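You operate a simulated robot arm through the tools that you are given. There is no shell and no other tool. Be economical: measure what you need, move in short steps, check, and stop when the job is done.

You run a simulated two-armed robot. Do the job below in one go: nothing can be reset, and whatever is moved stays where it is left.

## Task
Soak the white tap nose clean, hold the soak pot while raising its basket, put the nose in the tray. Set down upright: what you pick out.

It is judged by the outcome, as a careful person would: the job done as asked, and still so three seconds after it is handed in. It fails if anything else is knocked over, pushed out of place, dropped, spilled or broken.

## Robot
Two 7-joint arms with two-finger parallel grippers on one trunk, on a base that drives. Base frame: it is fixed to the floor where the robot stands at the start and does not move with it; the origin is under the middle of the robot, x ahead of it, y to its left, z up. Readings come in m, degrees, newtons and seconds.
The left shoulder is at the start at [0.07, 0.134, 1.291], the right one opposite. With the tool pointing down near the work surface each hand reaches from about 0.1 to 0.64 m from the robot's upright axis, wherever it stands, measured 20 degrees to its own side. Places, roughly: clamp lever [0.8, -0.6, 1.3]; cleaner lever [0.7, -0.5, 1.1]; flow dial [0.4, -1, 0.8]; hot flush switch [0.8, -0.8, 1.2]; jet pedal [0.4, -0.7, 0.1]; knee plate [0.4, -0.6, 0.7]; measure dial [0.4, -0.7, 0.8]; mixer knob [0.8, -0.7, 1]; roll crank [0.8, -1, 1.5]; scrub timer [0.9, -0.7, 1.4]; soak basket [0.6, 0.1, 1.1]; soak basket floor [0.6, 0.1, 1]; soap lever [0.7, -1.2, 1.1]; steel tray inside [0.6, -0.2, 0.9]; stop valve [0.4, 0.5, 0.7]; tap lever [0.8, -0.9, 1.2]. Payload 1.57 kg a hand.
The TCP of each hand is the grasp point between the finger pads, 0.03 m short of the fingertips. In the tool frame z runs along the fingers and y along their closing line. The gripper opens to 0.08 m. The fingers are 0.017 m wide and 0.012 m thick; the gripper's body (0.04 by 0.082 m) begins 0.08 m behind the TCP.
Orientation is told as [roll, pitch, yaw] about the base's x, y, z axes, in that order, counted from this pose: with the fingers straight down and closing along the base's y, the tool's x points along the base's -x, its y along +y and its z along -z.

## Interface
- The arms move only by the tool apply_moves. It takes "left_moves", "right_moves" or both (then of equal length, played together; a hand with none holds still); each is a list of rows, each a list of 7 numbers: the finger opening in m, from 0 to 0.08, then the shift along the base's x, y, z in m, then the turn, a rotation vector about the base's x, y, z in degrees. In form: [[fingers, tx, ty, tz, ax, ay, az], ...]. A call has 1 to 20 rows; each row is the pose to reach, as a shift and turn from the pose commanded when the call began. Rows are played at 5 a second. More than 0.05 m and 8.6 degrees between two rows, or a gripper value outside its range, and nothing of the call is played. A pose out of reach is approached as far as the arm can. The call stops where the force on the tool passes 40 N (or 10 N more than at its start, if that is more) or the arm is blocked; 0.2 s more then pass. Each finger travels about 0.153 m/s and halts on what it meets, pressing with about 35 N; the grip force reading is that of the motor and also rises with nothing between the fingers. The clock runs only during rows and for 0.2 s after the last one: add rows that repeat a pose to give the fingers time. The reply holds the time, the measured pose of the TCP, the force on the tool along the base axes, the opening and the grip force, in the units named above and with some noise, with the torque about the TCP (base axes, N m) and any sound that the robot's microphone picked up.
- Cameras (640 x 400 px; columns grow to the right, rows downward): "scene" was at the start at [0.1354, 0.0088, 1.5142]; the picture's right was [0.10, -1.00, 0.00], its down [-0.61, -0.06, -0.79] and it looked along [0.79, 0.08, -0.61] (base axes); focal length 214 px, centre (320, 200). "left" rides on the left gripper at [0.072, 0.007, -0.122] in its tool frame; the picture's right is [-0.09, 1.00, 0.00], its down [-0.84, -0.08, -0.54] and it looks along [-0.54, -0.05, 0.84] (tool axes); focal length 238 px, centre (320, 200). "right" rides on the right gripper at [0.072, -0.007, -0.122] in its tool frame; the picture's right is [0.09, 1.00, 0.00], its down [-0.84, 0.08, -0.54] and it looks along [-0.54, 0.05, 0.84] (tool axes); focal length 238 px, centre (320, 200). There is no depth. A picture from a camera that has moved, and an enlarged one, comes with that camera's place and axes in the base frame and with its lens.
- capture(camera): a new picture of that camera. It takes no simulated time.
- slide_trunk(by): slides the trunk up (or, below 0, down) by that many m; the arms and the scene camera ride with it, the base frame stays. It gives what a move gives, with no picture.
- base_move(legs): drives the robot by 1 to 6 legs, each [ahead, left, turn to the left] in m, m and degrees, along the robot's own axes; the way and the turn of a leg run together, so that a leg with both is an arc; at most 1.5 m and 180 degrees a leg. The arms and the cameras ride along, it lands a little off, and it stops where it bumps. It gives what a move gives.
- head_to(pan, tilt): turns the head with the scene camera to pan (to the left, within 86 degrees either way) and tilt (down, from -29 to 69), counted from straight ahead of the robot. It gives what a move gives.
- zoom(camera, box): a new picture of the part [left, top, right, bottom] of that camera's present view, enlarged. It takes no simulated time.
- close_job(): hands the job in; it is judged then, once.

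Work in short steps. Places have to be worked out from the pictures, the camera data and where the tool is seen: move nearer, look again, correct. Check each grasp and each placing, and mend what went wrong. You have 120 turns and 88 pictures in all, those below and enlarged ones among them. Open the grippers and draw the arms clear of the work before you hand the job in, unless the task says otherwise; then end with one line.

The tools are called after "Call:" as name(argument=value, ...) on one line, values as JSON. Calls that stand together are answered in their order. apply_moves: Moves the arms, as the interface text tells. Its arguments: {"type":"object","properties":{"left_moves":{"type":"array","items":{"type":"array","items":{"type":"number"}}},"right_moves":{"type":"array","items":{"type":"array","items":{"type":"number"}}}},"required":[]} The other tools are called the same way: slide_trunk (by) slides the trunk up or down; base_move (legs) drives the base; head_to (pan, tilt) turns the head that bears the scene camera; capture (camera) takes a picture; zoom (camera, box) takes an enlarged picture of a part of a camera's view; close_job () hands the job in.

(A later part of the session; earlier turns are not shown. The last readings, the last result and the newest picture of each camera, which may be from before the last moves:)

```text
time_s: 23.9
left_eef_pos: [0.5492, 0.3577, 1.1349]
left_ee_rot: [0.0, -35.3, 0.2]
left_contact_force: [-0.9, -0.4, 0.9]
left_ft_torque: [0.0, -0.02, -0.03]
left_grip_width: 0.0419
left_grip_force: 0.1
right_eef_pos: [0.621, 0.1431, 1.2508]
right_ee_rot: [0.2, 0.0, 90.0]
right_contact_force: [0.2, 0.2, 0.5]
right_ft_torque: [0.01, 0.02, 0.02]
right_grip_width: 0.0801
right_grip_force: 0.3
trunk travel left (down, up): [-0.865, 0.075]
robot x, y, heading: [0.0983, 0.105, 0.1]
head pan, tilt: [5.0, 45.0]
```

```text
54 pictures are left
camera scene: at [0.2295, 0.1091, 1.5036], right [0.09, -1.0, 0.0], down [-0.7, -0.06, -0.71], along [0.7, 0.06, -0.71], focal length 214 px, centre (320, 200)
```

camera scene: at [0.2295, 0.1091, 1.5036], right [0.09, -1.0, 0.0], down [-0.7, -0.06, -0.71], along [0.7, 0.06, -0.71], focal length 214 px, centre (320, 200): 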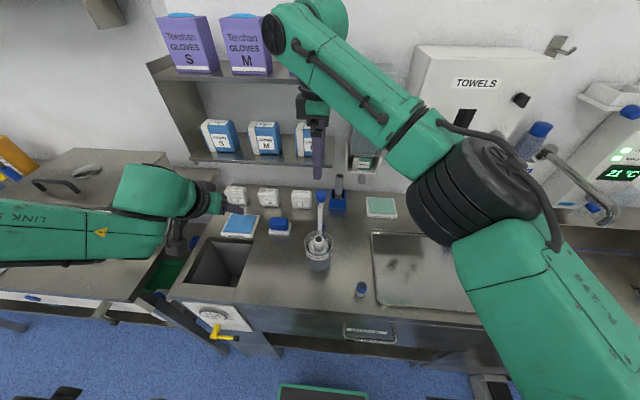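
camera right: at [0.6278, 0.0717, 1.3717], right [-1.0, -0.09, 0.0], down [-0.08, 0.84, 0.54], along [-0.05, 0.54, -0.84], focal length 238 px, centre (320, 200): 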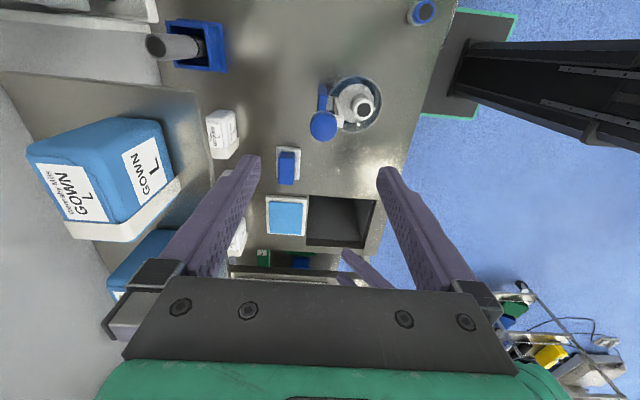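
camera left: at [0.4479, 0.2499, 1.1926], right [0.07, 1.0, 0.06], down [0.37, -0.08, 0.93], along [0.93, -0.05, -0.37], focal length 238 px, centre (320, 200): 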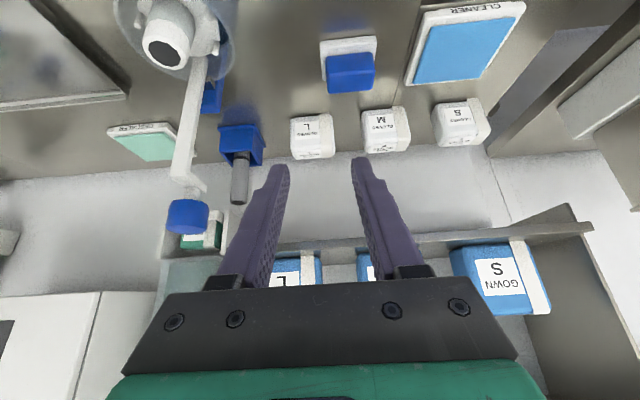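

The right arm reaches. I enlarge both views to refine the knob's place.

Call:
zoom(camera="right", box=[285, 65, 405, 155])

Call:
zoom(camera="scene", box=[280, 170, 380, 280])

```text
4.44 times, centred on (345, 110) of right
camera zoom: at [0.6278, 0.0717, 1.3717], right [-1.0, -0.09, 0.0], down [-0.08, 0.84, 0.54], along [-0.05, 0.54, -0.84], focal length 1059 px, centre (209, 600)
```

zoom: 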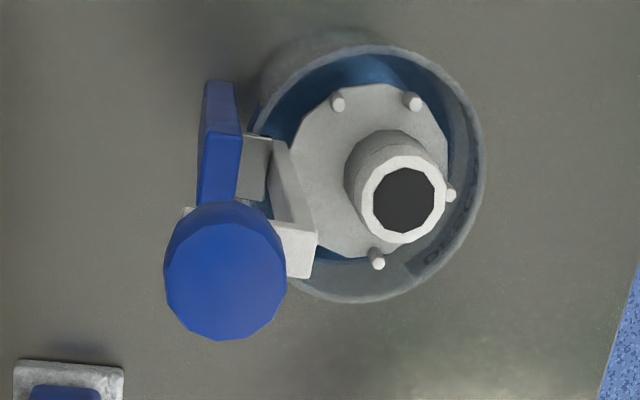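

```text
3.64 times, centred on (330, 225) of scene
camera zoom: at [0.2295, 0.1091, 1.5036], right [0.09, -1.0, 0.0], down [-0.7, -0.06, -0.71], along [0.7, 0.06, -0.71], focal length 780 px, centre (284, 109)
```

zoom: 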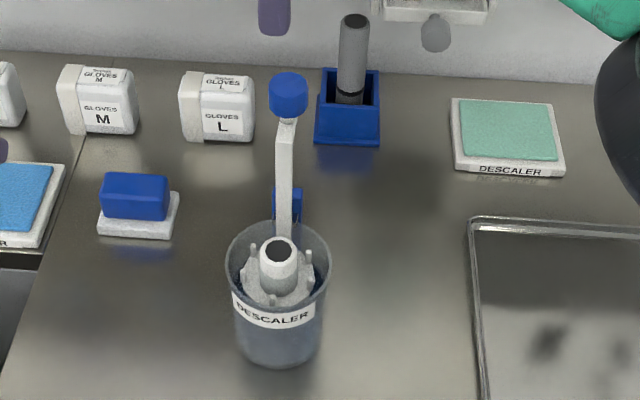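

The knob is at (0.619, 0.138) with its top at about 1.135. The pot rim is centred at (0.569, 0.139), 7.7 cm across. I move the left hand, nearly closed at 1.4 cm, to above the pot's left wall at y of about 0.177.

Call:
apply_moves(left_moves=[[0.03, 0.002, -0.045, 0, 0, 0, 0], [0.014, 0.004, -0.09, 0, 0, 0, 0], [0.014, 0.006, -0.135, -0.01, 0, 0, 0], [0.014, 0.006, -0.17, -0.03, 0, 0, 0], [0.014, 0.006, -0.181, -0.06, 0, 0, 0], [0.014, 0.006, -0.181, -0.06, 0, 0, 0]])

Call:
capture(camera="left")

Call:
zoom(camera="scene", box=[270, 170, 370, 280])

Call:
zoom(camera="right", box=[285, 65, 405, 155])

```text
time_s: 25.3
left_eef_pos: [0.5542, 0.1755, 1.0755]
left_ee_rot: [0.1, -35.4, 0.2]
left_contact_force: [0.2, 0.0, -0.2]
left_ft_torque: [-0.03, -0.03, -0.01]
left_grip_width: 0.0141
left_grip_force: 0.0
left hand out of reach, approached as far as the arm can: row 1, 2
right_eef_pos: [0.6192, 0.1423, 1.2509]
right_ee_rot: [0.1, -0.1, 90.0]
right_contact_force: [0.1, -0.2, -0.3]
right_ft_torque: [0.0, 0.02, -0.01]
right_grip_width: 0.0802
right_grip_force: 0.0
trunk travel left (down, up): [-0.865, 0.075]
robot x, y, heading: [0.098, 0.1009, 0.2]
head pan, tilt: [5.0, 45.0]
```

```text
51 pictures are left
camera left: at [0.4233, 0.1817, 1.1319], right [0.07, 1.0, 0.05], down [0.37, -0.08, 0.93], along [0.93, -0.05, -0.37], focal length 238 px, centre (320, 200)
```

left: 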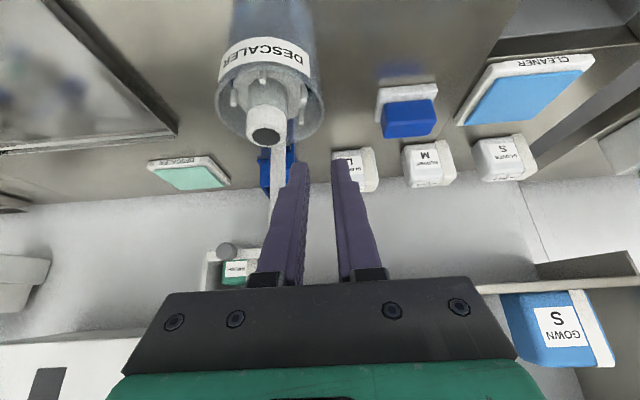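

```text
3.64 times, centred on (320, 225) of scene
camera zoom: at [0.228, 0.1078, 1.5037], right [0.09, -1.0, 0.0], down [-0.7, -0.06, -0.71], along [0.7, 0.06, -0.71], focal length 780 px, centre (320, 109)
```

zoom: 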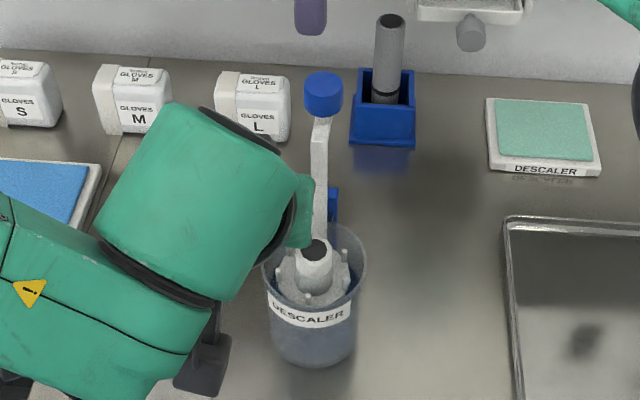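

```text
4.44 times, centred on (345, 110) of right
camera zoom: at [0.6262, 0.0705, 1.3727], right [-1.0, -0.09, 0.0], down [-0.08, 0.84, 0.54], along [-0.05, 0.54, -0.84], focal length 1059 px, centre (209, 600)
```

zoom: 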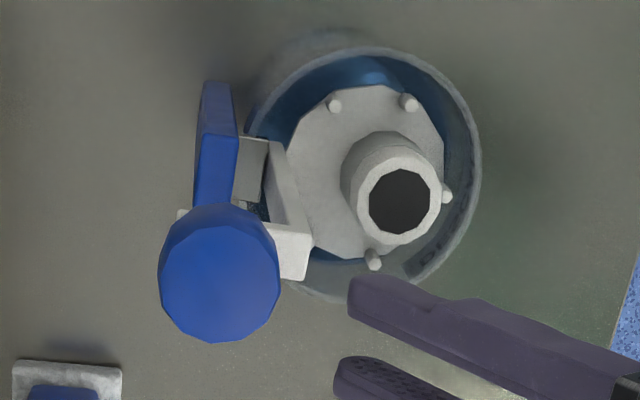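

The rim's left edge appears slightly left of the gap's middle. I enlarge the left view to align.

Call:
zoom(camera="left", box=[200, 50, 380, 210])

```text
2.50 times, centred on (290, 130) of left
camera zoom: at [0.4233, 0.1817, 1.1319], right [0.07, 1.0, 0.05], down [0.37, -0.08, 0.93], along [0.93, -0.05, -0.37], focal length 596 px, centre (395, 375)
```

zoom: 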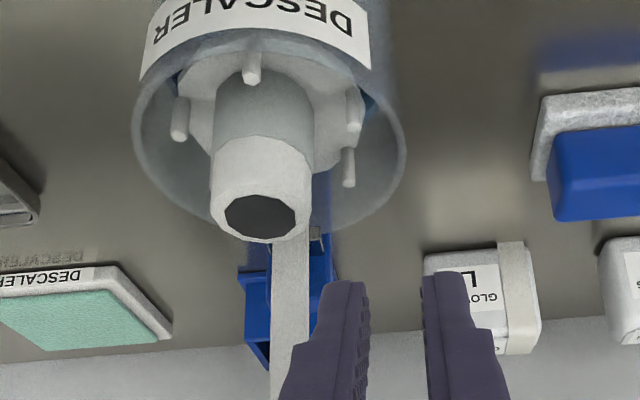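

I estimate the wall centre at y of about 0.179. I shift +3.5 mm in y and descend to bracket the rim, then check from both sides before closing.

Call:
apply_moves(left_moves=[[0.014, 0, 0.0035, 0, 0, 0, 0], [0.014, 0, 0.0035, -0.025, 0, 0, 0], [0.014, 0, 0.0035, -0.042, 0, 0, 0]])

Call:
zoom(camera="left", box=[200, 50, 380, 210])

Call:
zoom(camera="right", box=[285, 65, 405, 155])

```text
time_s: 26.1
left_eef_pos: [0.5554, 0.1805, 1.033]
left_ee_rot: [0.1, -35.4, 0.1]
left_contact_force: [0.1, 0.7, -0.3]
left_ft_torque: [-0.01, 0.0, 0.01]
left_grip_width: 0.014
left_grip_force: 0.1
right_eef_pos: [0.6216, 0.1425, 1.2528]
right_ee_rot: [0.2, -0.2, 90.0]
right_contact_force: [-0.2, -0.4, -0.1]
right_ft_torque: [-0.02, 0.03, 0.0]
right_grip_width: 0.0797
right_grip_force: 0.1
trunk travel left (down, up): [-0.865, 0.075]
robot x, y, heading: [0.1016, 0.1003, 0.1]
head pan, tilt: [5.0, 45.0]
```

```text
2.50 times, centred on (290, 130) of left
camera zoom: at [0.4264, 0.1852, 1.0907], right [0.07, 1.0, 0.06], down [0.37, -0.08, 0.93], along [0.93, -0.05, -0.37], focal length 596 px, centre (395, 375)
```

zoom: 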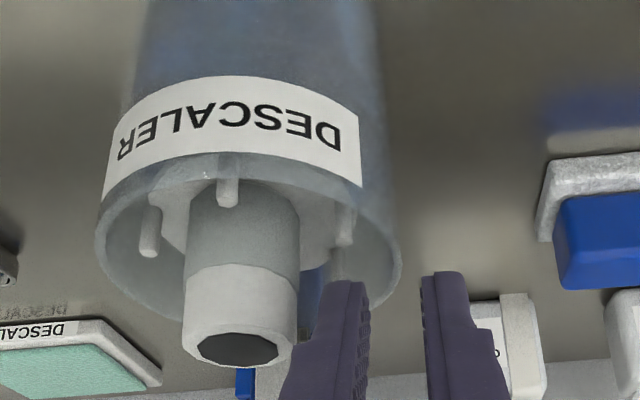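

```text
4.44 times, centred on (345, 110) of right
camera zoom: at [0.6277, 0.0704, 1.3721], right [-1.0, -0.09, 0.0], down [-0.08, 0.84, 0.54], along [-0.05, 0.54, -0.84], focal length 1059 px, centre (209, 600)
```

zoom: 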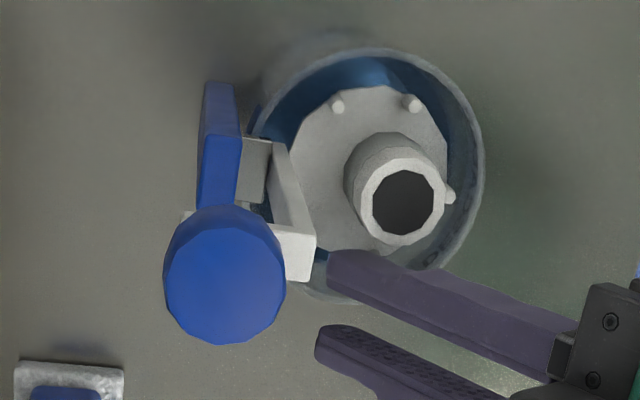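

The rim is centred in the gap. I descend another 1 cm and close gently onto the wall.

Call:
apply_moves(left_moves=[[0.014, 0, 0, -0.006, 0, 0, 0], [0.014, 0, 0, -0.011, 0, 0, 0], [0.008, 0, 0, -0.011, 0, 0, 0], [0.003, 0, 0, -0.011, 0, 0, 0], [0, 0, 0, -0.011, 0, 0, 0], [0, 0, 0, -0.011, 0, 0, 0]])

Call:
zoom(camera="right", box=[285, 65, 405, 155])

```text
time_s: 27.5
left_eef_pos: [0.5533, 0.1801, 1.0243]
left_ee_rot: [0.0, -35.4, 0.1]
left_contact_force: [0.8, -0.6, 2.3]
left_ft_torque: [0.04, -0.02, 0.03]
left_grip_width: 0.0042
left_grip_force: 24.8
left hand out of reach, approached as far as the arm can: row 2, 3, 4, 5, 6
right_eef_pos: [0.619, 0.1426, 1.2517]
right_ee_rot: [0.2, -0.2, 89.9]
right_contact_force: [-0.4, -0.7, -0.3]
right_ft_torque: [0.01, 0.01, 0.0]
right_grip_width: 0.0798
right_grip_force: 0.0
trunk travel left (down, up): [-0.865, 0.075]
robot x, y, heading: [0.0978, 0.1021, -0.0]
head pan, tilt: [5.0, 45.0]
```

```text
4.44 times, centred on (345, 110) of right
camera zoom: at [0.6267, 0.07, 1.3725], right [-1.0, -0.09, 0.0], down [-0.08, 0.84, 0.54], along [-0.05, 0.54, -0.84], focal length 1059 px, centre (209, 600)
```

zoom: 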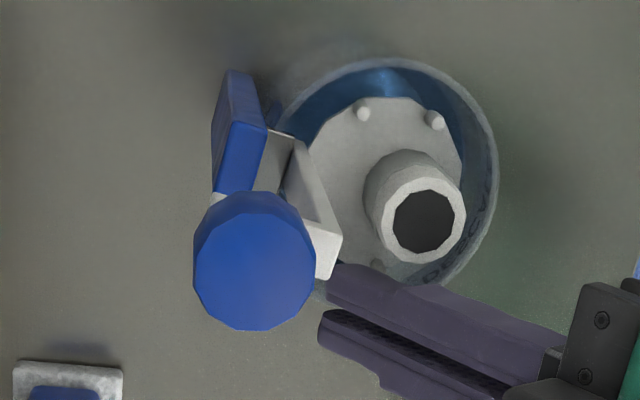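

The wall is gripped (4 mm thick, 25 N), but the pot shifted about 5 mm and turned slightly as the pads aligned. The knob is now near (0.611, 0.134). I bring the right hand down over it, stopping with the tips above the knob to check.

Call:
apply_moves(right_moves=[[0.06, -0.008, -0.008, -0.03, 0, 0, 0], [0.055, -0.008, -0.008, -0.065, 0, 0, 0], [0.055, -0.008, -0.008, -0.065, 0, 0, 0]])

Call:
capture(camera="right")

Call:
zoom(camera="scene", box=[270, 150, 370, 280])

```text
time_s: 28.3
left_eef_pos: [0.553, 0.1822, 1.024]
left_ee_rot: [0.0, -35.4, 0.1]
left_contact_force: [0.1, -0.2, 2.6]
left_ft_torque: [0.06, 0.08, -0.01]
left_grip_width: 0.0038
left_grip_force: 24.4
right_eef_pos: [0.6112, 0.1338, 1.1858]
right_ee_rot: [0.1, -0.2, 89.8]
right_contact_force: [0.2, -0.6, -0.2]
right_ft_torque: [0.03, -0.01, -0.03]
right_grip_width: 0.0552
right_grip_force: 0.1
trunk travel left (down, up): [-0.865, 0.075]
robot x, y, heading: [0.0987, 0.0984, 0.0]
head pan, tilt: [5.0, 45.0]
```

```text
44 pictures are left
camera right: at [0.619, 0.06, 1.3068], right [-1.0, -0.09, 0.0], down [-0.08, 0.84, 0.54], along [-0.05, 0.54, -0.84], focal length 238 px, centre (320, 200)
```

right: 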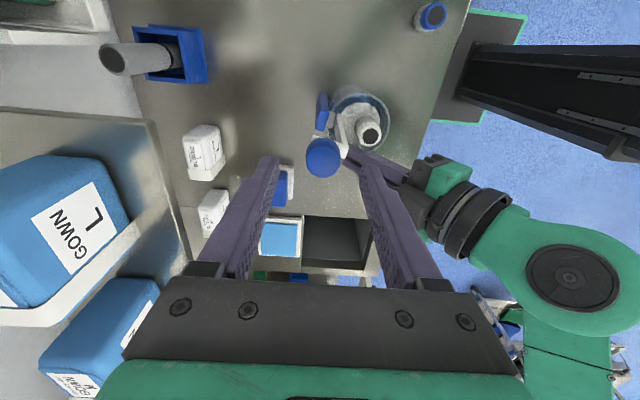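

```text
3.08 times, centred on (320, 215) of scene
camera zoom: at [0.2283, 0.1074, 1.5037], right [0.09, -1.0, 0.0], down [-0.7, -0.06, -0.71], along [0.7, 0.06, -0.71], focal length 660 px, centre (320, 154)
```

zoom: 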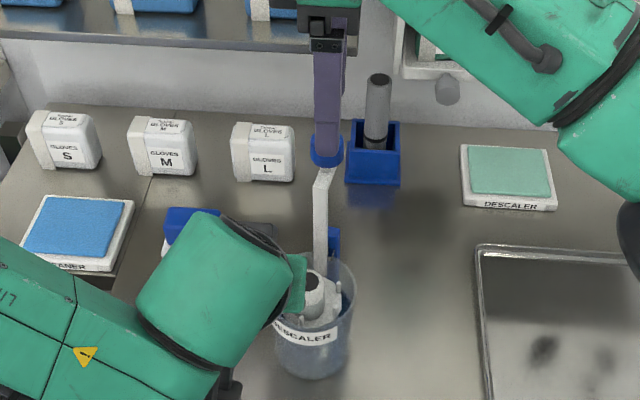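

The knob centre agrees with (0.611, 0.132, 1.12), right under the gripper axis. I descend 4.5 cm and close on the knob.

Call:
apply_moves(right_moves=[[0.055, 0, -0.001, -0.025, 0, 0, 0], [0.055, 0, -0.001, -0.045, 0, 0, 0], [0.035, 0, -0.001, -0.045, 0, 0, 0], [0.02, 0, -0.001, -0.045, 0, 0, 0], [0.015, 0, -0.001, -0.045, 0, 0, 0], [0.015, 0, -0.001, -0.045, 0, 0, 0]])

Call:
zoom(camera="scene", box=[270, 150, 370, 280])

Call:
zoom(camera="right", box=[240, 60, 420, 220])

```text
time_s: 29.7
left_eef_pos: [0.5536, 0.1811, 1.0247]
left_ee_rot: [0.0, -35.5, 0.2]
left_contact_force: [12.1, -3.9, 0.5]
left_ft_torque: [-0.05, 0.17, 0.03]
left_grip_width: 0.0042
left_grip_force: 25.5
right_eef_pos: [0.612, 0.1333, 1.1425]
right_ee_rot: [0.2, -0.3, 90.1]
right_contact_force: [-8.9, 2.2, 2.3]
right_ft_torque: [0.18, 0.46, 0.31]
right_grip_width: 0.0262
right_grip_force: 34.4
trunk travel left (down, up): [-0.865, 0.075]
robot x, y, heading: [0.0975, 0.1011, -0.0]
head pan, tilt: [5.0, 45.0]
```

```text
3.08 times, centred on (320, 215) of scene
camera zoom: at [0.2285, 0.1072, 1.5037], right [0.09, -1.0, 0.0], down [-0.7, -0.06, -0.71], along [0.7, 0.06, -0.71], focal length 660 px, centre (320, 154)
```

zoom: 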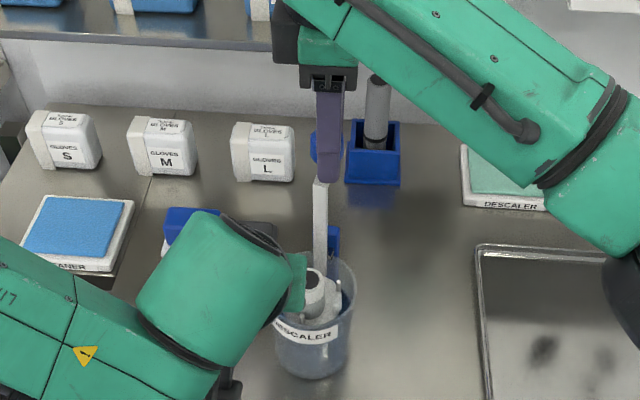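

```text
2.50 times, centred on (330, 140) of right
camera zoom: at [0.6195, 0.0597, 1.262], right [-1.0, -0.09, 0.0], down [-0.08, 0.83, 0.55], along [-0.05, 0.54, -0.84], focal length 596 px, centre (295, 350)
```

zoom: 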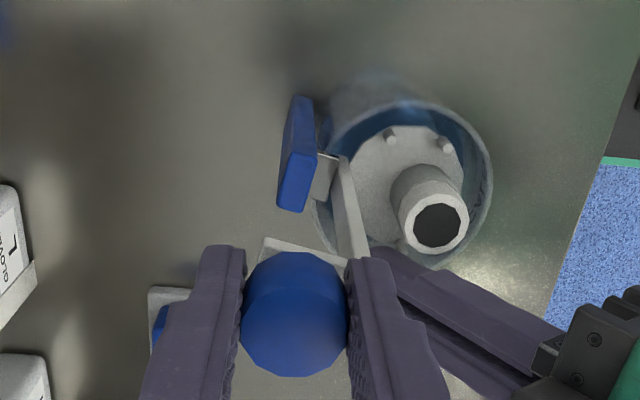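

The knob is gripped (26 mm, 34 N) and the left hand still holds the pot. I press the basket down in small steps.

Call:
apply_moves(right_moves=[[0.015, -0.001, 0, -0.005, 0, 0, 0], [0.015, -0.001, 0, -0.01, 0, 0, 0], [0.015, -0.001, 0, -0.015, 0, 0, 0], [0.015, -0.001, 0, -0.02, 0, 0, 0]])

Call:
zoom(camera="right", box=[240, 60, 420, 220])

```text
time_s: 30.7
left_eef_pos: [0.5524, 0.1818, 1.025]
left_ee_rot: [0.0, -35.4, 0.1]
left_contact_force: [1.4, -1.1, 7.6]
left_ft_torque: [0.04, -0.72, 0.14]
left_grip_width: 0.0041
left_grip_force: 24.7
right_eef_pos: [0.6093, 0.1325, 1.1226]
right_ee_rot: [0.1, 0.0, 89.9]
right_contact_force: [-0.1, 2.7, -0.1]
right_ft_torque: [0.04, -0.12, -0.09]
right_grip_width: 0.0262
right_grip_force: 35.0
trunk travel left (down, up): [-0.865, 0.075]
robot x, y, heading: [0.0991, 0.1026, 0.1]
head pan, tilt: [5.0, 45.0]
```

```text
2.50 times, centred on (330, 140) of right
camera zoom: at [0.6169, 0.0599, 1.2419], right [-1.0, -0.09, 0.0], down [-0.07, 0.84, 0.54], along [-0.05, 0.54, -0.84], focal length 596 px, centre (295, 350)
```

zoom: 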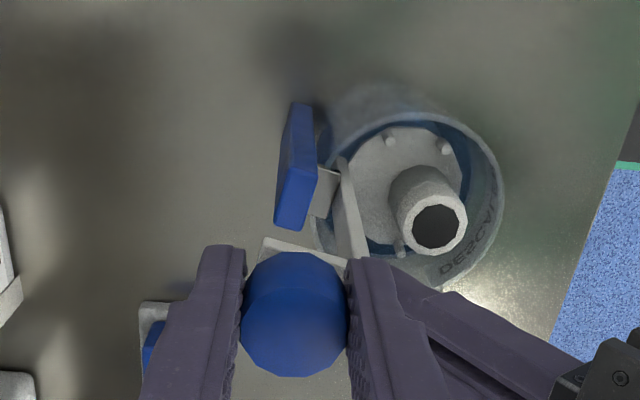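

The basket moves down freely while the pot stays held. I continue 3 cm more.

Call:
apply_moves(right_moves=[[0.015, 0, 0, -0.006, 0, 0, 0], [0.015, 0, 0, -0.012, 0, 0, 0], [0.015, 0, 0, -0.018, 0, 0, 0], [0.015, 0, 0, -0.024, 0, 0, 0], [0.015, 0, 0, -0.03, 0, 0, 0]])

Call:
zoom(camera="right", box=[240, 60, 420, 220])

```text
time_s: 31.9
left_eef_pos: [0.5524, 0.1807, 1.0242]
left_ee_rot: [0.1, -35.5, 0.2]
left_contact_force: [4.0, 3.7, 5.9]
left_ft_torque: [0.04, 0.06, 0.22]
left_grip_width: 0.0037
left_grip_force: 24.8
right_eef_pos: [0.6083, 0.1319, 1.0904]
right_ee_rot: [0.2, -0.1, 90.0]
right_contact_force: [-4.4, -2.6, 0.2]
right_ft_torque: [-0.25, -0.01, 0.19]
right_grip_width: 0.0263
right_grip_force: 35.0
trunk travel left (down, up): [-0.865, 0.075]
robot x, y, heading: [0.0996, 0.1005, 0.1]
head pan, tilt: [5.0, 45.0]
```

```text
2.50 times, centred on (330, 140) of right
camera zoom: at [0.6162, 0.0598, 1.2119], right [-1.0, -0.09, 0.0], down [-0.08, 0.84, 0.54], along [-0.05, 0.54, -0.84], focal length 596 px, centre (295, 350)
```

zoom: 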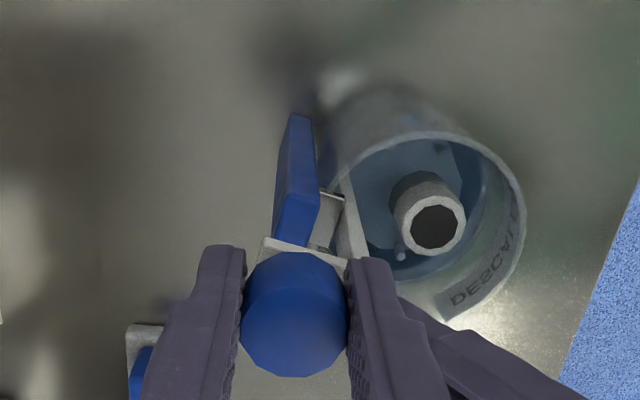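

The nose is partly submerged. I press on in small steps until the basket bottoms out.

Call:
apply_moves(right_moves=[[0.015, 0, 0, -0.006, 0, 0, 0], [0.015, 0, 0, -0.012, 0, 0, 0], [0.015, 0, 0, -0.018, 0, 0, 0], [0.015, 0, 0, -0.022, 0, 0, 0]])

Call:
zoom(camera="right", box=[240, 60, 420, 220])

```text
time_s: 32.9
left_eef_pos: [0.5515, 0.1818, 1.0243]
left_ee_rot: [0.2, -35.4, 0.1]
left_contact_force: [10.6, 6.4, -0.9]
left_ft_torque: [0.14, 0.01, 0.27]
left_grip_width: 0.0041
left_grip_force: 25.2
right_eef_pos: [0.6099, 0.1316, 1.0729]
right_ee_rot: [0.0, -0.1, 90.1]
right_contact_force: [-8.5, -6.1, 13.7]
right_ft_torque: [-0.25, 0.3, 0.46]
right_grip_width: 0.0261
right_grip_force: 35.2
trunk travel left (down, up): [-0.865, 0.075]
robot x, y, heading: [0.096, 0.1016, -0.2]
head pan, tilt: [5.0, 45.0]
```

```text
2.50 times, centred on (330, 140) of right
camera zoom: at [0.616, 0.0594, 1.1914], right [-1.0, -0.09, 0.0], down [-0.08, 0.83, 0.54], along [-0.05, 0.54, -0.84], focal length 596 px, centre (295, 350)
```

zoom: 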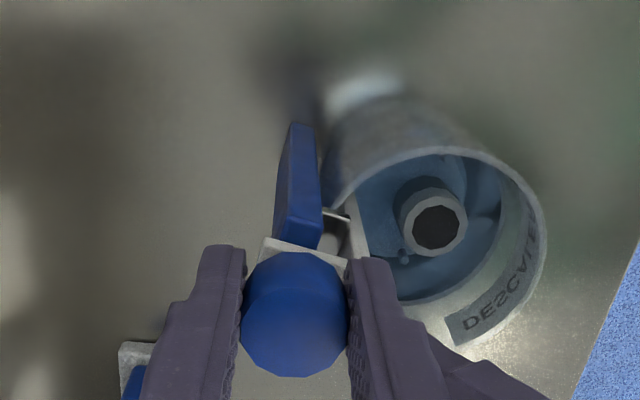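

13.7 N of resistance at 1.073 means the basket is at the bottom. I enlarge to see whether the nose is fully under the liquid.

Call:
zoom(camera="right", box=[335, 110, 405, 170])

Call:
apply_moves(right_moves=[[0.015, 0, 0, -0.003, 0, 0, 0], [0.015, 0, 0, -0.003, 0, 0, 0]])

```text
6.67 times, centred on (370, 140) of right
camera zoom: at [0.616, 0.0594, 1.1914], right [-1.0, -0.09, 0.0], down [-0.08, 0.83, 0.54], along [-0.05, 0.54, -0.84], focal length 1589 px, centre (-13, 600)
```

zoom: 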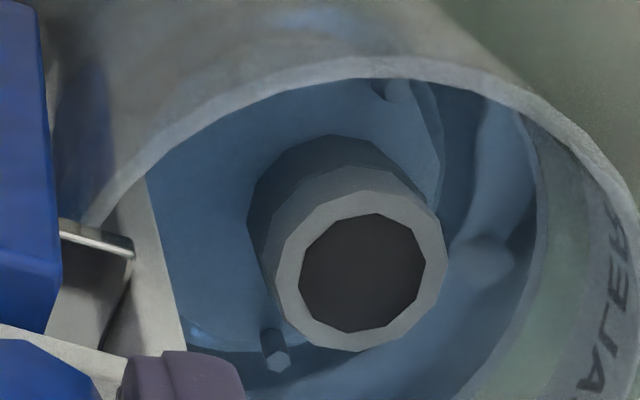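

```text
time_s: 33.5
left_eef_pos: [0.5523, 0.1822, 1.0237]
left_ee_rot: [0.1, -35.4, 0.2]
left_contact_force: [11.0, 4.5, -7.9]
left_ft_torque: [0.14, -0.48, 0.32]
left_grip_width: 0.0043
left_grip_force: 24.7
right_eef_pos: [0.6079, 0.1326, 1.0685]
right_ee_rot: [-0.1, -0.4, 90.0]
right_contact_force: [-5.1, -7.6, 31.3]
right_ft_torque: [-0.07, 0.38, 0.33]
right_grip_width: 0.0268
right_grip_force: 35.1
trunk travel left (down, up): [-0.865, 0.075]
robot x, y, heading: [0.0962, 0.1019, 0.1]
head pan, tilt: [5.0, 45.0]
```

It is firmly bottomed (31 N), and the whole nose shows the liquid's tint, so it is submerged. I ease off the pressure and let it soak, watching for sounds.

Call:
apply_moves(right_moves=[[0.015, 0, 0, 0.004, 0, 0, 0], [0.015, 0, 0, 0.004, 0, 0, 0], [0.015, 0, 0, 0.004, 0, 0, 0], [0.015, 0, 0, 0.004, 0, 0, 0], [0.015, 0, 0, 0.004, 0, 0, 0], [0.015, 0, 0, 0.004, 0, 0, 0], [0.015, 0, 0, 0.004, 0, 0, 0], [0.015, 0, 0, 0.004, 0, 0, 0], [0.015, 0, 0, 0.004, 0, 0, 0], [0.015, 0, 0, 0.004, 0, 0, 0], [0.015, 0, 0, 0.004, 0, 0, 0], [0.015, 0, 0, 0.004, 0, 0, 0], [0.015, 0, 0, 0.004, 0, 0, 0], [0.015, 0, 0, 0.004, 0, 0, 0], [0.015, 0, 0, 0.004, 0, 0, 0], [0.015, 0, 0, 0.004, 0, 0, 0], [0.015, 0, 0, 0.004, 0, 0, 0], [0.015, 0, 0, 0.004, 0, 0, 0], [0.015, 0, 0, 0.004, 0, 0, 0], [0.015, 0, 0, 0.004, 0, 0, 0]])

Call:
zoom(camera="right", box=[335, 110, 405, 170])

```text
time_s: 37.7
left_eef_pos: [0.5542, 0.1826, 1.0241]
left_ee_rot: [0.1, -35.4, 0.1]
left_contact_force: [5.1, 3.7, 2.0]
left_ft_torque: [0.04, -0.08, 0.25]
left_grip_width: 0.004
left_grip_force: 24.4
right_eef_pos: [0.6101, 0.1314, 1.0706]
right_ee_rot: [0.1, 0.0, 90.0]
right_contact_force: [-5.7, -2.3, 2.3]
right_ft_torque: [-0.1, 0.19, 0.26]
right_grip_width: 0.0263
right_grip_force: 35.3
trunk travel left (down, up): [-0.865, 0.075]
robot x, y, heading: [0.0962, 0.1007, -0.1]
head pan, tilt: [5.0, 45.0]
```

```text
6.67 times, centred on (370, 140) of right
camera zoom: at [0.6173, 0.0603, 1.1913], right [-1.0, -0.09, 0.0], down [-0.08, 0.84, 0.54], along [-0.05, 0.54, -0.84], focal length 1589 px, centre (-13, 600)
```

zoom: 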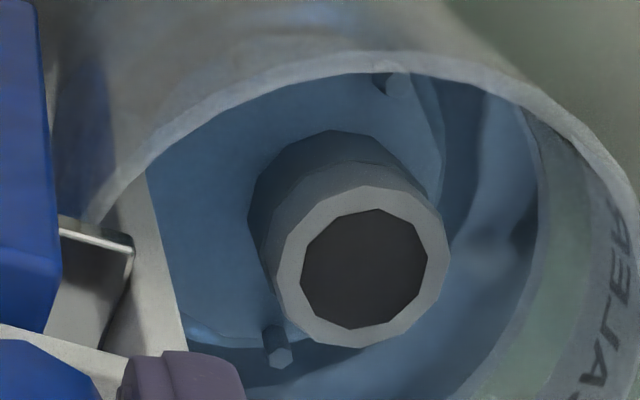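

Bottom or stop is reached; I want to see if the rod's arm is resting on the block's clip. I enlarge from the scene camera and the right camera.

Call:
zoom(camera="right", box=[290, 100, 360, 180])

Call:
zoom(camera="scene", box=[295, 195, 345, 280])

Call:
capture(camera="left")

```text
5.00 times, centred on (325, 140) of right
camera zoom: at [0.6173, 0.0603, 1.1913], right [-1.0, -0.09, 0.0], down [-0.08, 0.84, 0.54], along [-0.05, 0.54, -0.84], focal length 1192 px, centre (295, 500)
```

zoom: 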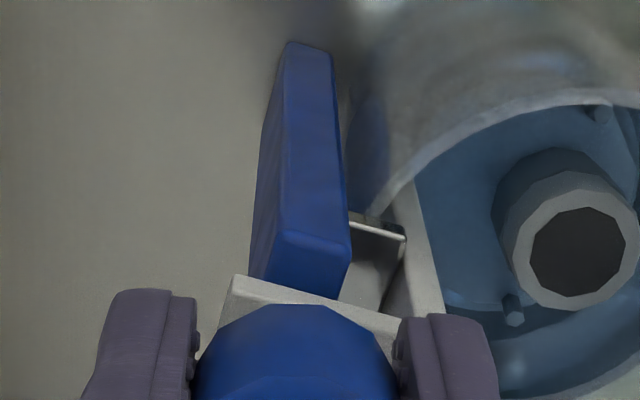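

```text
4.71 times, centred on (320, 238) of scene
camera zoom: at [0.2278, 0.1077, 1.5038], right [0.09, -1.0, 0.0], down [-0.7, -0.06, -0.71], along [0.7, 0.06, -0.71], focal length 1009 px, centre (320, 24)
```

zoom: 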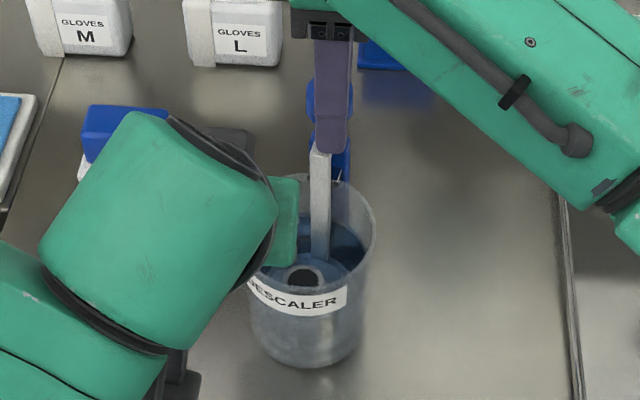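

```text
33 pictures are left
camera left: at [0.4237, 0.1879, 1.0816], right [0.07, 1.0, 0.05], down [0.37, -0.08, 0.93], along [0.93, -0.05, -0.37], focal length 238 px, centre (320, 200)
```

left: 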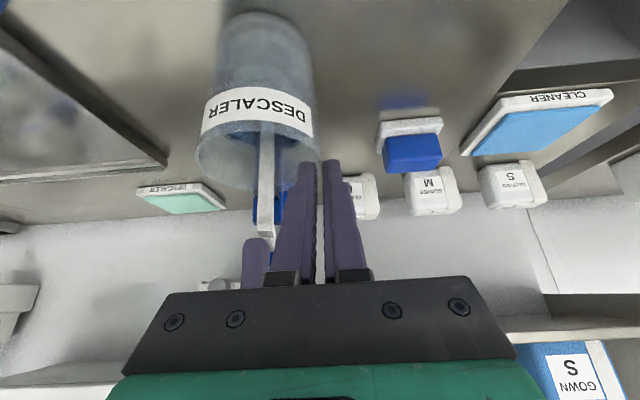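

The nose sits under the surface with the basket fully down. I keep soaking and will look again after a longer wait.

Call:
apply_moves(right_moves=[[0.015, 0, 0, 0, 0, 0, 0], [0.015, 0, 0, 0, 0, 0, 0], [0.015, 0, 0, 0, 0, 0, 0], [0.015, 0, 0, 0, 0, 0, 0], [0.015, 0, 0, 0, 0, 0, 0], [0.015, 0, 0, 0, 0, 0, 0], [0.015, 0, 0, 0, 0, 0, 0], [0.015, 0, 0, 0, 0, 0, 0], [0.015, 0, 0, 0, 0, 0, 0], [0.015, 0, 0, 0, 0, 0, 0], [0.015, 0, 0, 0, 0, 0, 0], [0.015, 0, 0, 0, 0, 0, 0], [0.015, 0, 0, 0, 0, 0, 0], [0.015, 0, 0, 0, 0, 0, 0], [0.015, 0, 0, 0, 0, 0, 0], [0.015, 0, 0, 0, 0, 0, 0], [0.015, 0, 0, 0, 0, 0, 0], [0.015, 0, 0, 0, 0, 0, 0], [0.015, 0, 0, 0, 0, 0, 0], [0.015, 0, 0, 0, 0, 0, 0]])

Call:
apply_moves(right_moves=[[0.015, 0, 0, 0, 0, 0, 0], [0.015, 0, 0, 0, 0, 0, 0], [0.015, 0, 0, 0, 0, 0, 0], [0.015, 0, 0, 0, 0, 0, 0], [0.015, 0, 0, 0, 0, 0, 0], [0.015, 0, 0, 0, 0, 0, 0], [0.015, 0, 0, 0, 0, 0, 0], [0.015, 0, 0, 0, 0, 0, 0], [0.015, 0, 0, 0, 0, 0, 0], [0.015, 0, 0, 0, 0, 0, 0], [0.015, 0, 0, 0, 0, 0, 0], [0.015, 0, 0, 0, 0, 0, 0], [0.015, 0, 0, 0, 0, 0, 0], [0.015, 0, 0, 0, 0, 0, 0], [0.015, 0, 0, 0, 0, 0, 0], [0.015, 0, 0, 0, 0, 0, 0], [0.015, 0, 0, 0, 0, 0, 0], [0.015, 0, 0, 0, 0, 0, 0], [0.015, 0, 0, 0, 0, 0, 0], [0.015, 0, 0, 0, 0, 0, 0]])

Call:
apply_moves(right_moves=[[0.015, 0, 0, 0, 0, 0, 0], [0.015, 0, 0, 0, 0, 0, 0], [0.015, 0, 0, 0, 0, 0, 0], [0.015, 0, 0, 0, 0, 0, 0], [0.015, 0, 0, 0, 0, 0, 0], [0.015, 0, 0, 0, 0, 0, 0], [0.015, 0, 0, 0, 0, 0, 0], [0.015, 0, 0, 0, 0, 0, 0], [0.015, 0, 0, 0, 0, 0, 0], [0.015, 0, 0, 0, 0, 0, 0], [0.015, 0, 0, 0, 0, 0, 0], [0.015, 0, 0, 0, 0, 0, 0], [0.015, 0, 0, 0, 0, 0, 0], [0.015, 0, 0, 0, 0, 0, 0], [0.015, 0, 0, 0, 0, 0, 0], [0.015, 0, 0, 0, 0, 0, 0], [0.015, 0, 0, 0, 0, 0, 0], [0.015, 0, 0, 0, 0, 0, 0], [0.015, 0, 0, 0, 0, 0, 0], [0.015, 0, 0, 0, 0, 0, 0]])

Call:
zoom(camera="right", box=[335, 110, 405, 170])

```text
time_s: 41.9
left_eef_pos: [0.5524, 0.1828, 1.0234]
left_ee_rot: [0.0, -35.3, 0.2]
left_contact_force: [8.0, 3.7, 5.3]
left_ft_torque: [0.11, -0.32, 0.3]
left_grip_width: 0.0039
left_grip_force: 24.6
right_eef_pos: [0.6098, 0.1322, 1.0711]
right_ee_rot: [0.1, -0.1, 90.0]
right_contact_force: [-5.8, -0.6, 1.8]
right_ft_torque: [-0.05, 0.21, 0.25]
right_grip_width: 0.026
right_grip_force: 35.0
trunk travel left (down, up): [-0.865, 0.075]
robot x, y, heading: [0.0968, 0.1004, 0.1]
head pan, tilt: [5.0, 45.0]
```

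```text
time_s: 46.1
left_eef_pos: [0.5527, 0.1817, 1.0243]
left_ee_rot: [0.0, -35.4, 0.0]
left_contact_force: [8.0, 1.6, 6.5]
left_ft_torque: [0.01, -0.21, 0.22]
left_grip_width: 0.0042
left_grip_force: 24.8
right_eef_pos: [0.6098, 0.131, 1.0706]
right_ee_rot: [0.0, -0.2, 90.0]
right_contact_force: [-7.5, 0.0, 1.7]
right_ft_torque: [-0.05, 0.18, 0.23]
right_grip_width: 0.0262
right_grip_force: 34.8
trunk travel left (down, up): [-0.865, 0.075]
robot x, y, heading: [0.0983, 0.1018, 0.2]
head pan, tilt: [5.0, 45.0]
```

```text
time_s: 50.3
left_eef_pos: [0.5531, 0.1826, 1.0237]
left_ee_rot: [-0.1, -35.3, 0.0]
left_contact_force: [7.8, 1.7, 4.7]
left_ft_torque: [0.06, -0.21, 0.26]
left_grip_width: 0.0041
left_grip_force: 24.6
right_eef_pos: [0.6083, 0.1325, 1.0716]
right_ee_rot: [0.2, 0.0, 90.0]
right_contact_force: [-7.0, -1.5, 1.9]
right_ft_torque: [-0.04, 0.21, 0.17]
right_grip_width: 0.0261
right_grip_force: 35.6
trunk travel left (down, up): [-0.865, 0.075]
robot x, y, heading: [0.0972, 0.1, -0.0]
head pan, tilt: [5.0, 45.0]
```

```text
6.67 times, centred on (370, 140) of right
camera zoom: at [0.6171, 0.0603, 1.1914], right [-1.0, -0.09, 0.0], down [-0.08, 0.84, 0.54], along [-0.05, 0.54, -0.84], focal length 1589 px, centre (-13, 600)
```

zoom: 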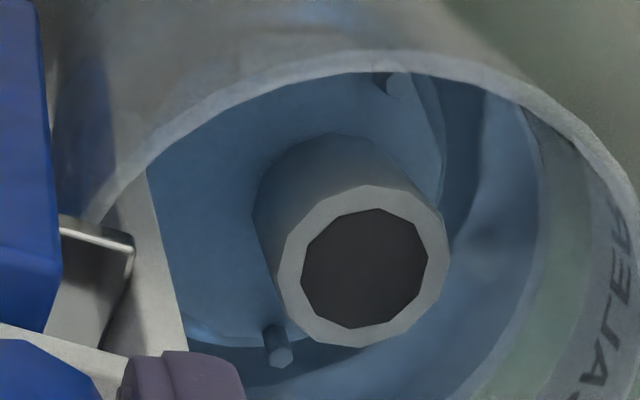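

The crusty band on the nose has gone and its side is now smooth, so it is clean. I raise the basket slowly while the left hand keeps holding the pot.

Call:
apply_moves(right_moves=[[0.015, 0, 0, 0.005, 0, 0, 0], [0.015, 0, 0, 0.01, 0, 0, 0], [0.015, 0, 0, 0.015, 0, 0, 0], [0.015, 0, 0, 0.02, 0, 0, 0], [0.015, 0, 0, 0.025, 0, 0, 0], [0.015, 0, 0, 0.03, 0, 0, 0]])

Call:
zoom(camera="right", box=[240, 60, 420, 220])

```text
time_s: 51.7
left_eef_pos: [0.5537, 0.1827, 1.0235]
left_ee_rot: [0.1, -35.4, 0.1]
left_contact_force: [3.2, 1.9, 8.8]
left_ft_torque: [0.11, -0.1, 0.24]
left_grip_width: 0.0042
left_grip_force: 24.2
right_eef_pos: [0.6085, 0.1327, 1.1006]
right_ee_rot: [0.1, -0.1, 90.0]
right_contact_force: [-4.1, -3.7, 0.3]
right_ft_torque: [-0.15, 0.17, 0.1]
right_grip_width: 0.0263
right_grip_force: 34.7
trunk travel left (down, up): [-0.865, 0.075]
robot x, y, heading: [0.0988, 0.1017, -0.2]
head pan, tilt: [5.0, 45.0]
```

```text
2.50 times, centred on (330, 140) of right
camera zoom: at [0.6166, 0.0602, 1.2212], right [-1.0, -0.09, 0.0], down [-0.08, 0.84, 0.54], along [-0.05, 0.54, -0.84], focal length 596 px, centre (295, 350)
```

zoom: 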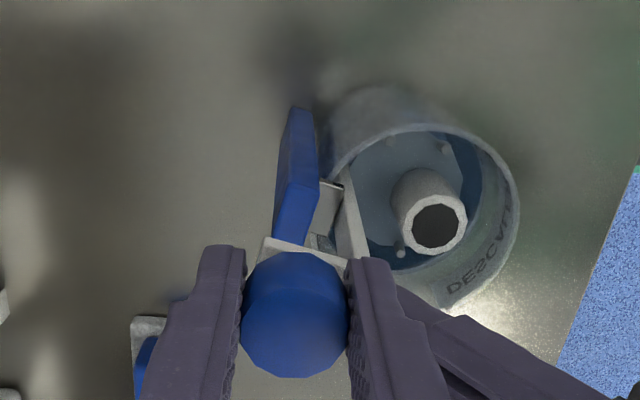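

The nose rises upright with the basket and the pot stays put. I raise the remaining 4.1 cm to the original height.

Call:
apply_moves(right_moves=[[0.015, 0, 0, 0.006, 0, 0, 0], [0.015, 0, 0, 0.012, 0, 0, 0], [0.015, 0, 0, 0.018, 0, 0, 0], [0.015, 0, 0, 0.024, 0, 0, 0], [0.015, 0, 0, 0.03, 0, 0, 0], [0.015, 0, 0, 0.036, 0, 0, 0], [0.015, 0, 0, 0.041, 0, 0, 0], [0.015, 0, 0, 0.041, 0, 0, 0]])

Call:
zoom(camera="right", box=[240, 60, 420, 220])

```text
time_s: 53.5
left_eef_pos: [0.5526, 0.1825, 1.0251]
left_ee_rot: [0.0, -35.4, 0.1]
left_contact_force: [-1.0, 4.4, 10.0]
left_ft_torque: [0.18, -0.11, 0.2]
left_grip_width: 0.0039
left_grip_force: 24.8
right_eef_pos: [0.6068, 0.1332, 1.1419]
right_ee_rot: [0.1, 0.0, 90.0]
right_contact_force: [-0.2, -3.6, 0.4]
right_ft_torque: [-0.38, -0.09, -0.01]
right_grip_width: 0.0262
right_grip_force: 35.5
trunk travel left (down, up): [-0.865, 0.075]
robot x, y, heading: [0.0969, 0.1025, 0.0]
head pan, tilt: [5.0, 45.0]
```

```text
2.50 times, centred on (330, 140) of right
camera zoom: at [0.6155, 0.0604, 1.2623], right [-1.0, -0.09, 0.0], down [-0.08, 0.84, 0.54], along [-0.05, 0.54, -0.84], focal length 596 px, centre (295, 350)
```

zoom: 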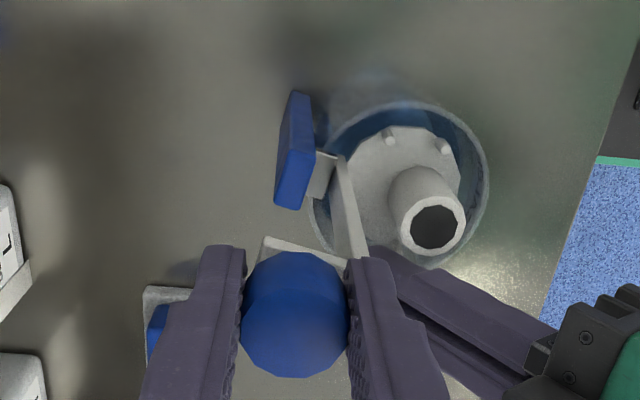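

The basket is fully raised. I release the knob with the left hand still holding the pot, raise the right hand, and check that the basket stays up.

Call:
apply_moves(right_moves=[[0.03, 0, 0, 0, 0, 0, 0], [0.045, 0, 0, 0, 0, 0, 0], [0.045, 0, 0, 0.0, 0, 0, 0], [0.045, 0, 0, 0.03, 0, 0, 0], [0.045, 0, 0, 0.07, 0, 0, 0], [0.06, 0, 0, 0.11, 0, 0, 0]])

Call:
zoom(camera="right", box=[275, 65, 415, 165])

```text
time_s: 54.9
left_eef_pos: [0.5535, 0.1816, 1.0238]
left_ee_rot: [0.0, -35.4, 0.1]
left_contact_force: [0.0, 0.0, 6.4]
left_ft_torque: [0.06, 0.03, 0.01]
left_grip_width: 0.0038
left_grip_force: 24.5
right_eef_pos: [0.6084, 0.1337, 1.2524]
right_ee_rot: [0.1, -0.1, 90.0]
right_contact_force: [0.1, -0.4, 0.6]
right_ft_torque: [-0.03, 0.03, 0.02]
right_grip_width: 0.06
right_grip_force: 0.0
trunk travel left (down, up): [-0.865, 0.075]
robot x, y, heading: [0.0942, 0.1027, -0.0]
head pan, tilt: [5.0, 45.0]
```

```text
4.00 times, centred on (345, 115) of right
camera zoom: at [0.616, 0.0611, 1.3721], right [-1.0, -0.09, 0.0], down [-0.08, 0.84, 0.54], along [-0.05, 0.54, -0.84], focal length 953 px, centre (220, 540)
```

zoom: 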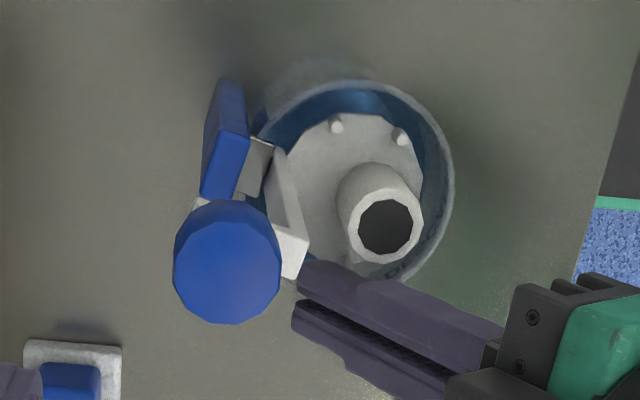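

The basket stays up by itself. I open the left pinch slightly, lift it straight off the rim and move it away to the left.

Call:
apply_moves(left_moves=[[0.01, 0, 0, 0, 0, 0, 0], [0.016, 0, 0, 0, 0, 0, 0], [0.016, 0, 0, 0.005, 0, 0, 0], [0.016, 0, 0, 0.02, 0, 0, 0], [0.016, 0, 0, 0.055, 0, 0, 0], [0.016, 0, 0.04, 0.08, 0, 0, 0], [0.016, 0, 0.085, 0.09, 0, 0, 0], [0.016, 0, 0.13, 0.09, 0, 0, 0], [0.016, 0, 0.17, 0.09, 0, 0, 0]])

Call:
zoom(camera="right", box=[275, 65, 415, 165])

Call:
zoom(camera="scene", box=[270, 160, 370, 280])

```text
time_s: 56.9
left_eef_pos: [0.5549, 0.3534, 1.1135]
left_ee_rot: [0.1, -35.4, 0.0]
left_contact_force: [0.2, 0.4, -0.5]
left_ft_torque: [-0.02, -0.04, 0.04]
left_grip_width: 0.0159
left_grip_force: 0.1
right_eef_pos: [0.6083, 0.1351, 1.2514]
right_ee_rot: [0.0, 0.0, 90.0]
right_contact_force: [-0.5, -0.6, 0.9]
right_ft_torque: [0.0, -0.04, -0.01]
right_grip_width: 0.0601
right_grip_force: 0.1
trunk travel left (down, up): [-0.865, 0.075]
robot x, y, heading: [0.1004, 0.1, 0.1]
head pan, tilt: [5.0, 45.0]
```

```text
4.00 times, centred on (345, 115) of right
camera zoom: at [0.6162, 0.0624, 1.3717], right [-1.0, -0.09, 0.0], down [-0.08, 0.84, 0.54], along [-0.05, 0.54, -0.84], focal length 953 px, centre (220, 540)
```

zoom: 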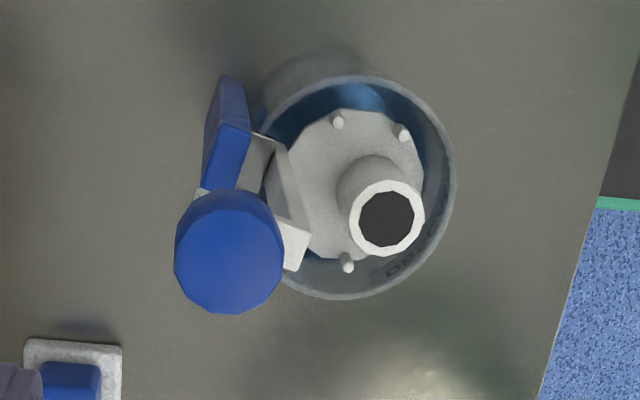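

```text
3.33 times, centred on (320, 220) of scene
camera zoom: at [0.2275, 0.1094, 1.5038], right [0.09, -1.0, 0.0], down [-0.7, -0.06, -0.71], along [0.7, 0.06, -0.71], focal length 715 px, centre (320, 133)
```

zoom: 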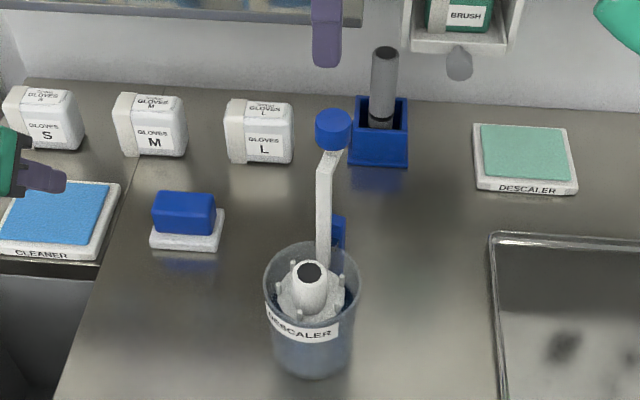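

The nose stands on the basket with its top at about (0.549, 0.143, 1.02). I turn the right hand back to yaw 0 while moving above it, so the body clears the knob.

Call:
apply_moves(right_moves=[[0.06, -0.005, 0.001, 0, 0, 0, -8.2], [0.06, -0.01, 0.002, 0, 0, 0, -16.4], [0.06, -0.015, 0.003, 0, 0, 0, -24.6], [0.06, -0.02, 0.004, 0, 0, 0, -32.8], [0.06, -0.027, 0.005, 0, 0, 0, -41], [0.06, -0.033, 0.006, 0, 0, 0, -49.2], [0.06, -0.039, 0.007, 0, 0, 0, -57.4], [0.06, -0.045, 0.008, 0, 0, 0, -65.6], [0.06, -0.051, 0.009, 0, 0, 0, -73.8], [0.06, -0.057, 0.009, 0, 0, 0, -82], [0.06, -0.059, 0.009, 0, 0, 0, -90], [0.045, -0.059, 0.009, -0.05, 0, 0, -90], [0.045, -0.059, 0.009, -0.1, 0, 0, -90], [0.045, -0.059, 0.009, -0.13, 0, 0, -90]])

Call:
zoom(camera="right", box=[230, 70, 410, 230])

Call:
zoom(camera="scene", box=[270, 160, 370, 280])

```text
time_s: 59.9
left_eef_pos: [0.5552, 0.3514, 1.1145]
left_ee_rot: [0.1, -35.4, 0.2]
left_contact_force: [0.2, -0.3, 0.5]
left_ft_torque: [0.02, 0.03, 0.0]
left_grip_width: 0.016
left_grip_force: 0.1
right_eef_pos: [0.5524, 0.1416, 1.1203]
right_ee_rot: [0.1, -0.3, -0.1]
right_contact_force: [0.1, 0.2, 0.3]
right_ft_torque: [-0.02, 0.0, 0.0]
right_grip_width: 0.045
right_grip_force: 0.1
trunk travel left (down, up): [-0.865, 0.075]
robot x, y, heading: [0.1004, 0.1003, -0.4]
head pan, tilt: [5.0, 45.0]
```

```text
2.50 times, centred on (320, 150) of right
camera zoom: at [0.4804, 0.1354, 1.2409], right [-0.09, 1.0, 0.0], down [0.83, 0.07, 0.55], along [0.54, 0.05, -0.84], focal length 596 px, centre (320, 325)
```

zoom: 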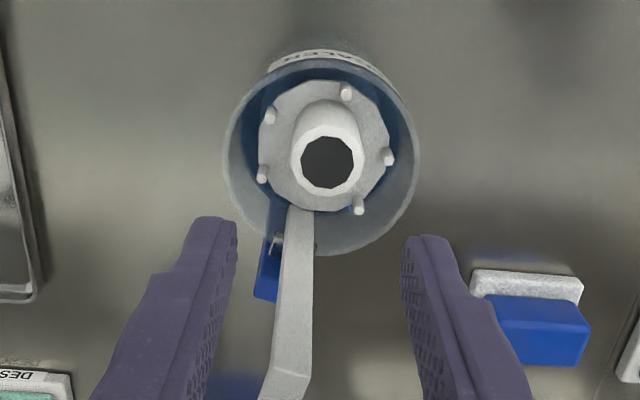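

```text
3.33 times, centred on (320, 220) of scene
camera zoom: at [0.2285, 0.1077, 1.5037], right [0.09, -1.0, 0.0], down [-0.7, -0.06, -0.71], along [0.7, 0.06, -0.71], focal length 715 px, centre (320, 133)
```

zoom: 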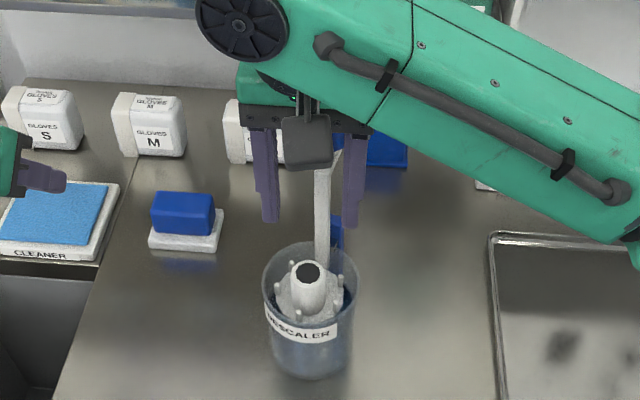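

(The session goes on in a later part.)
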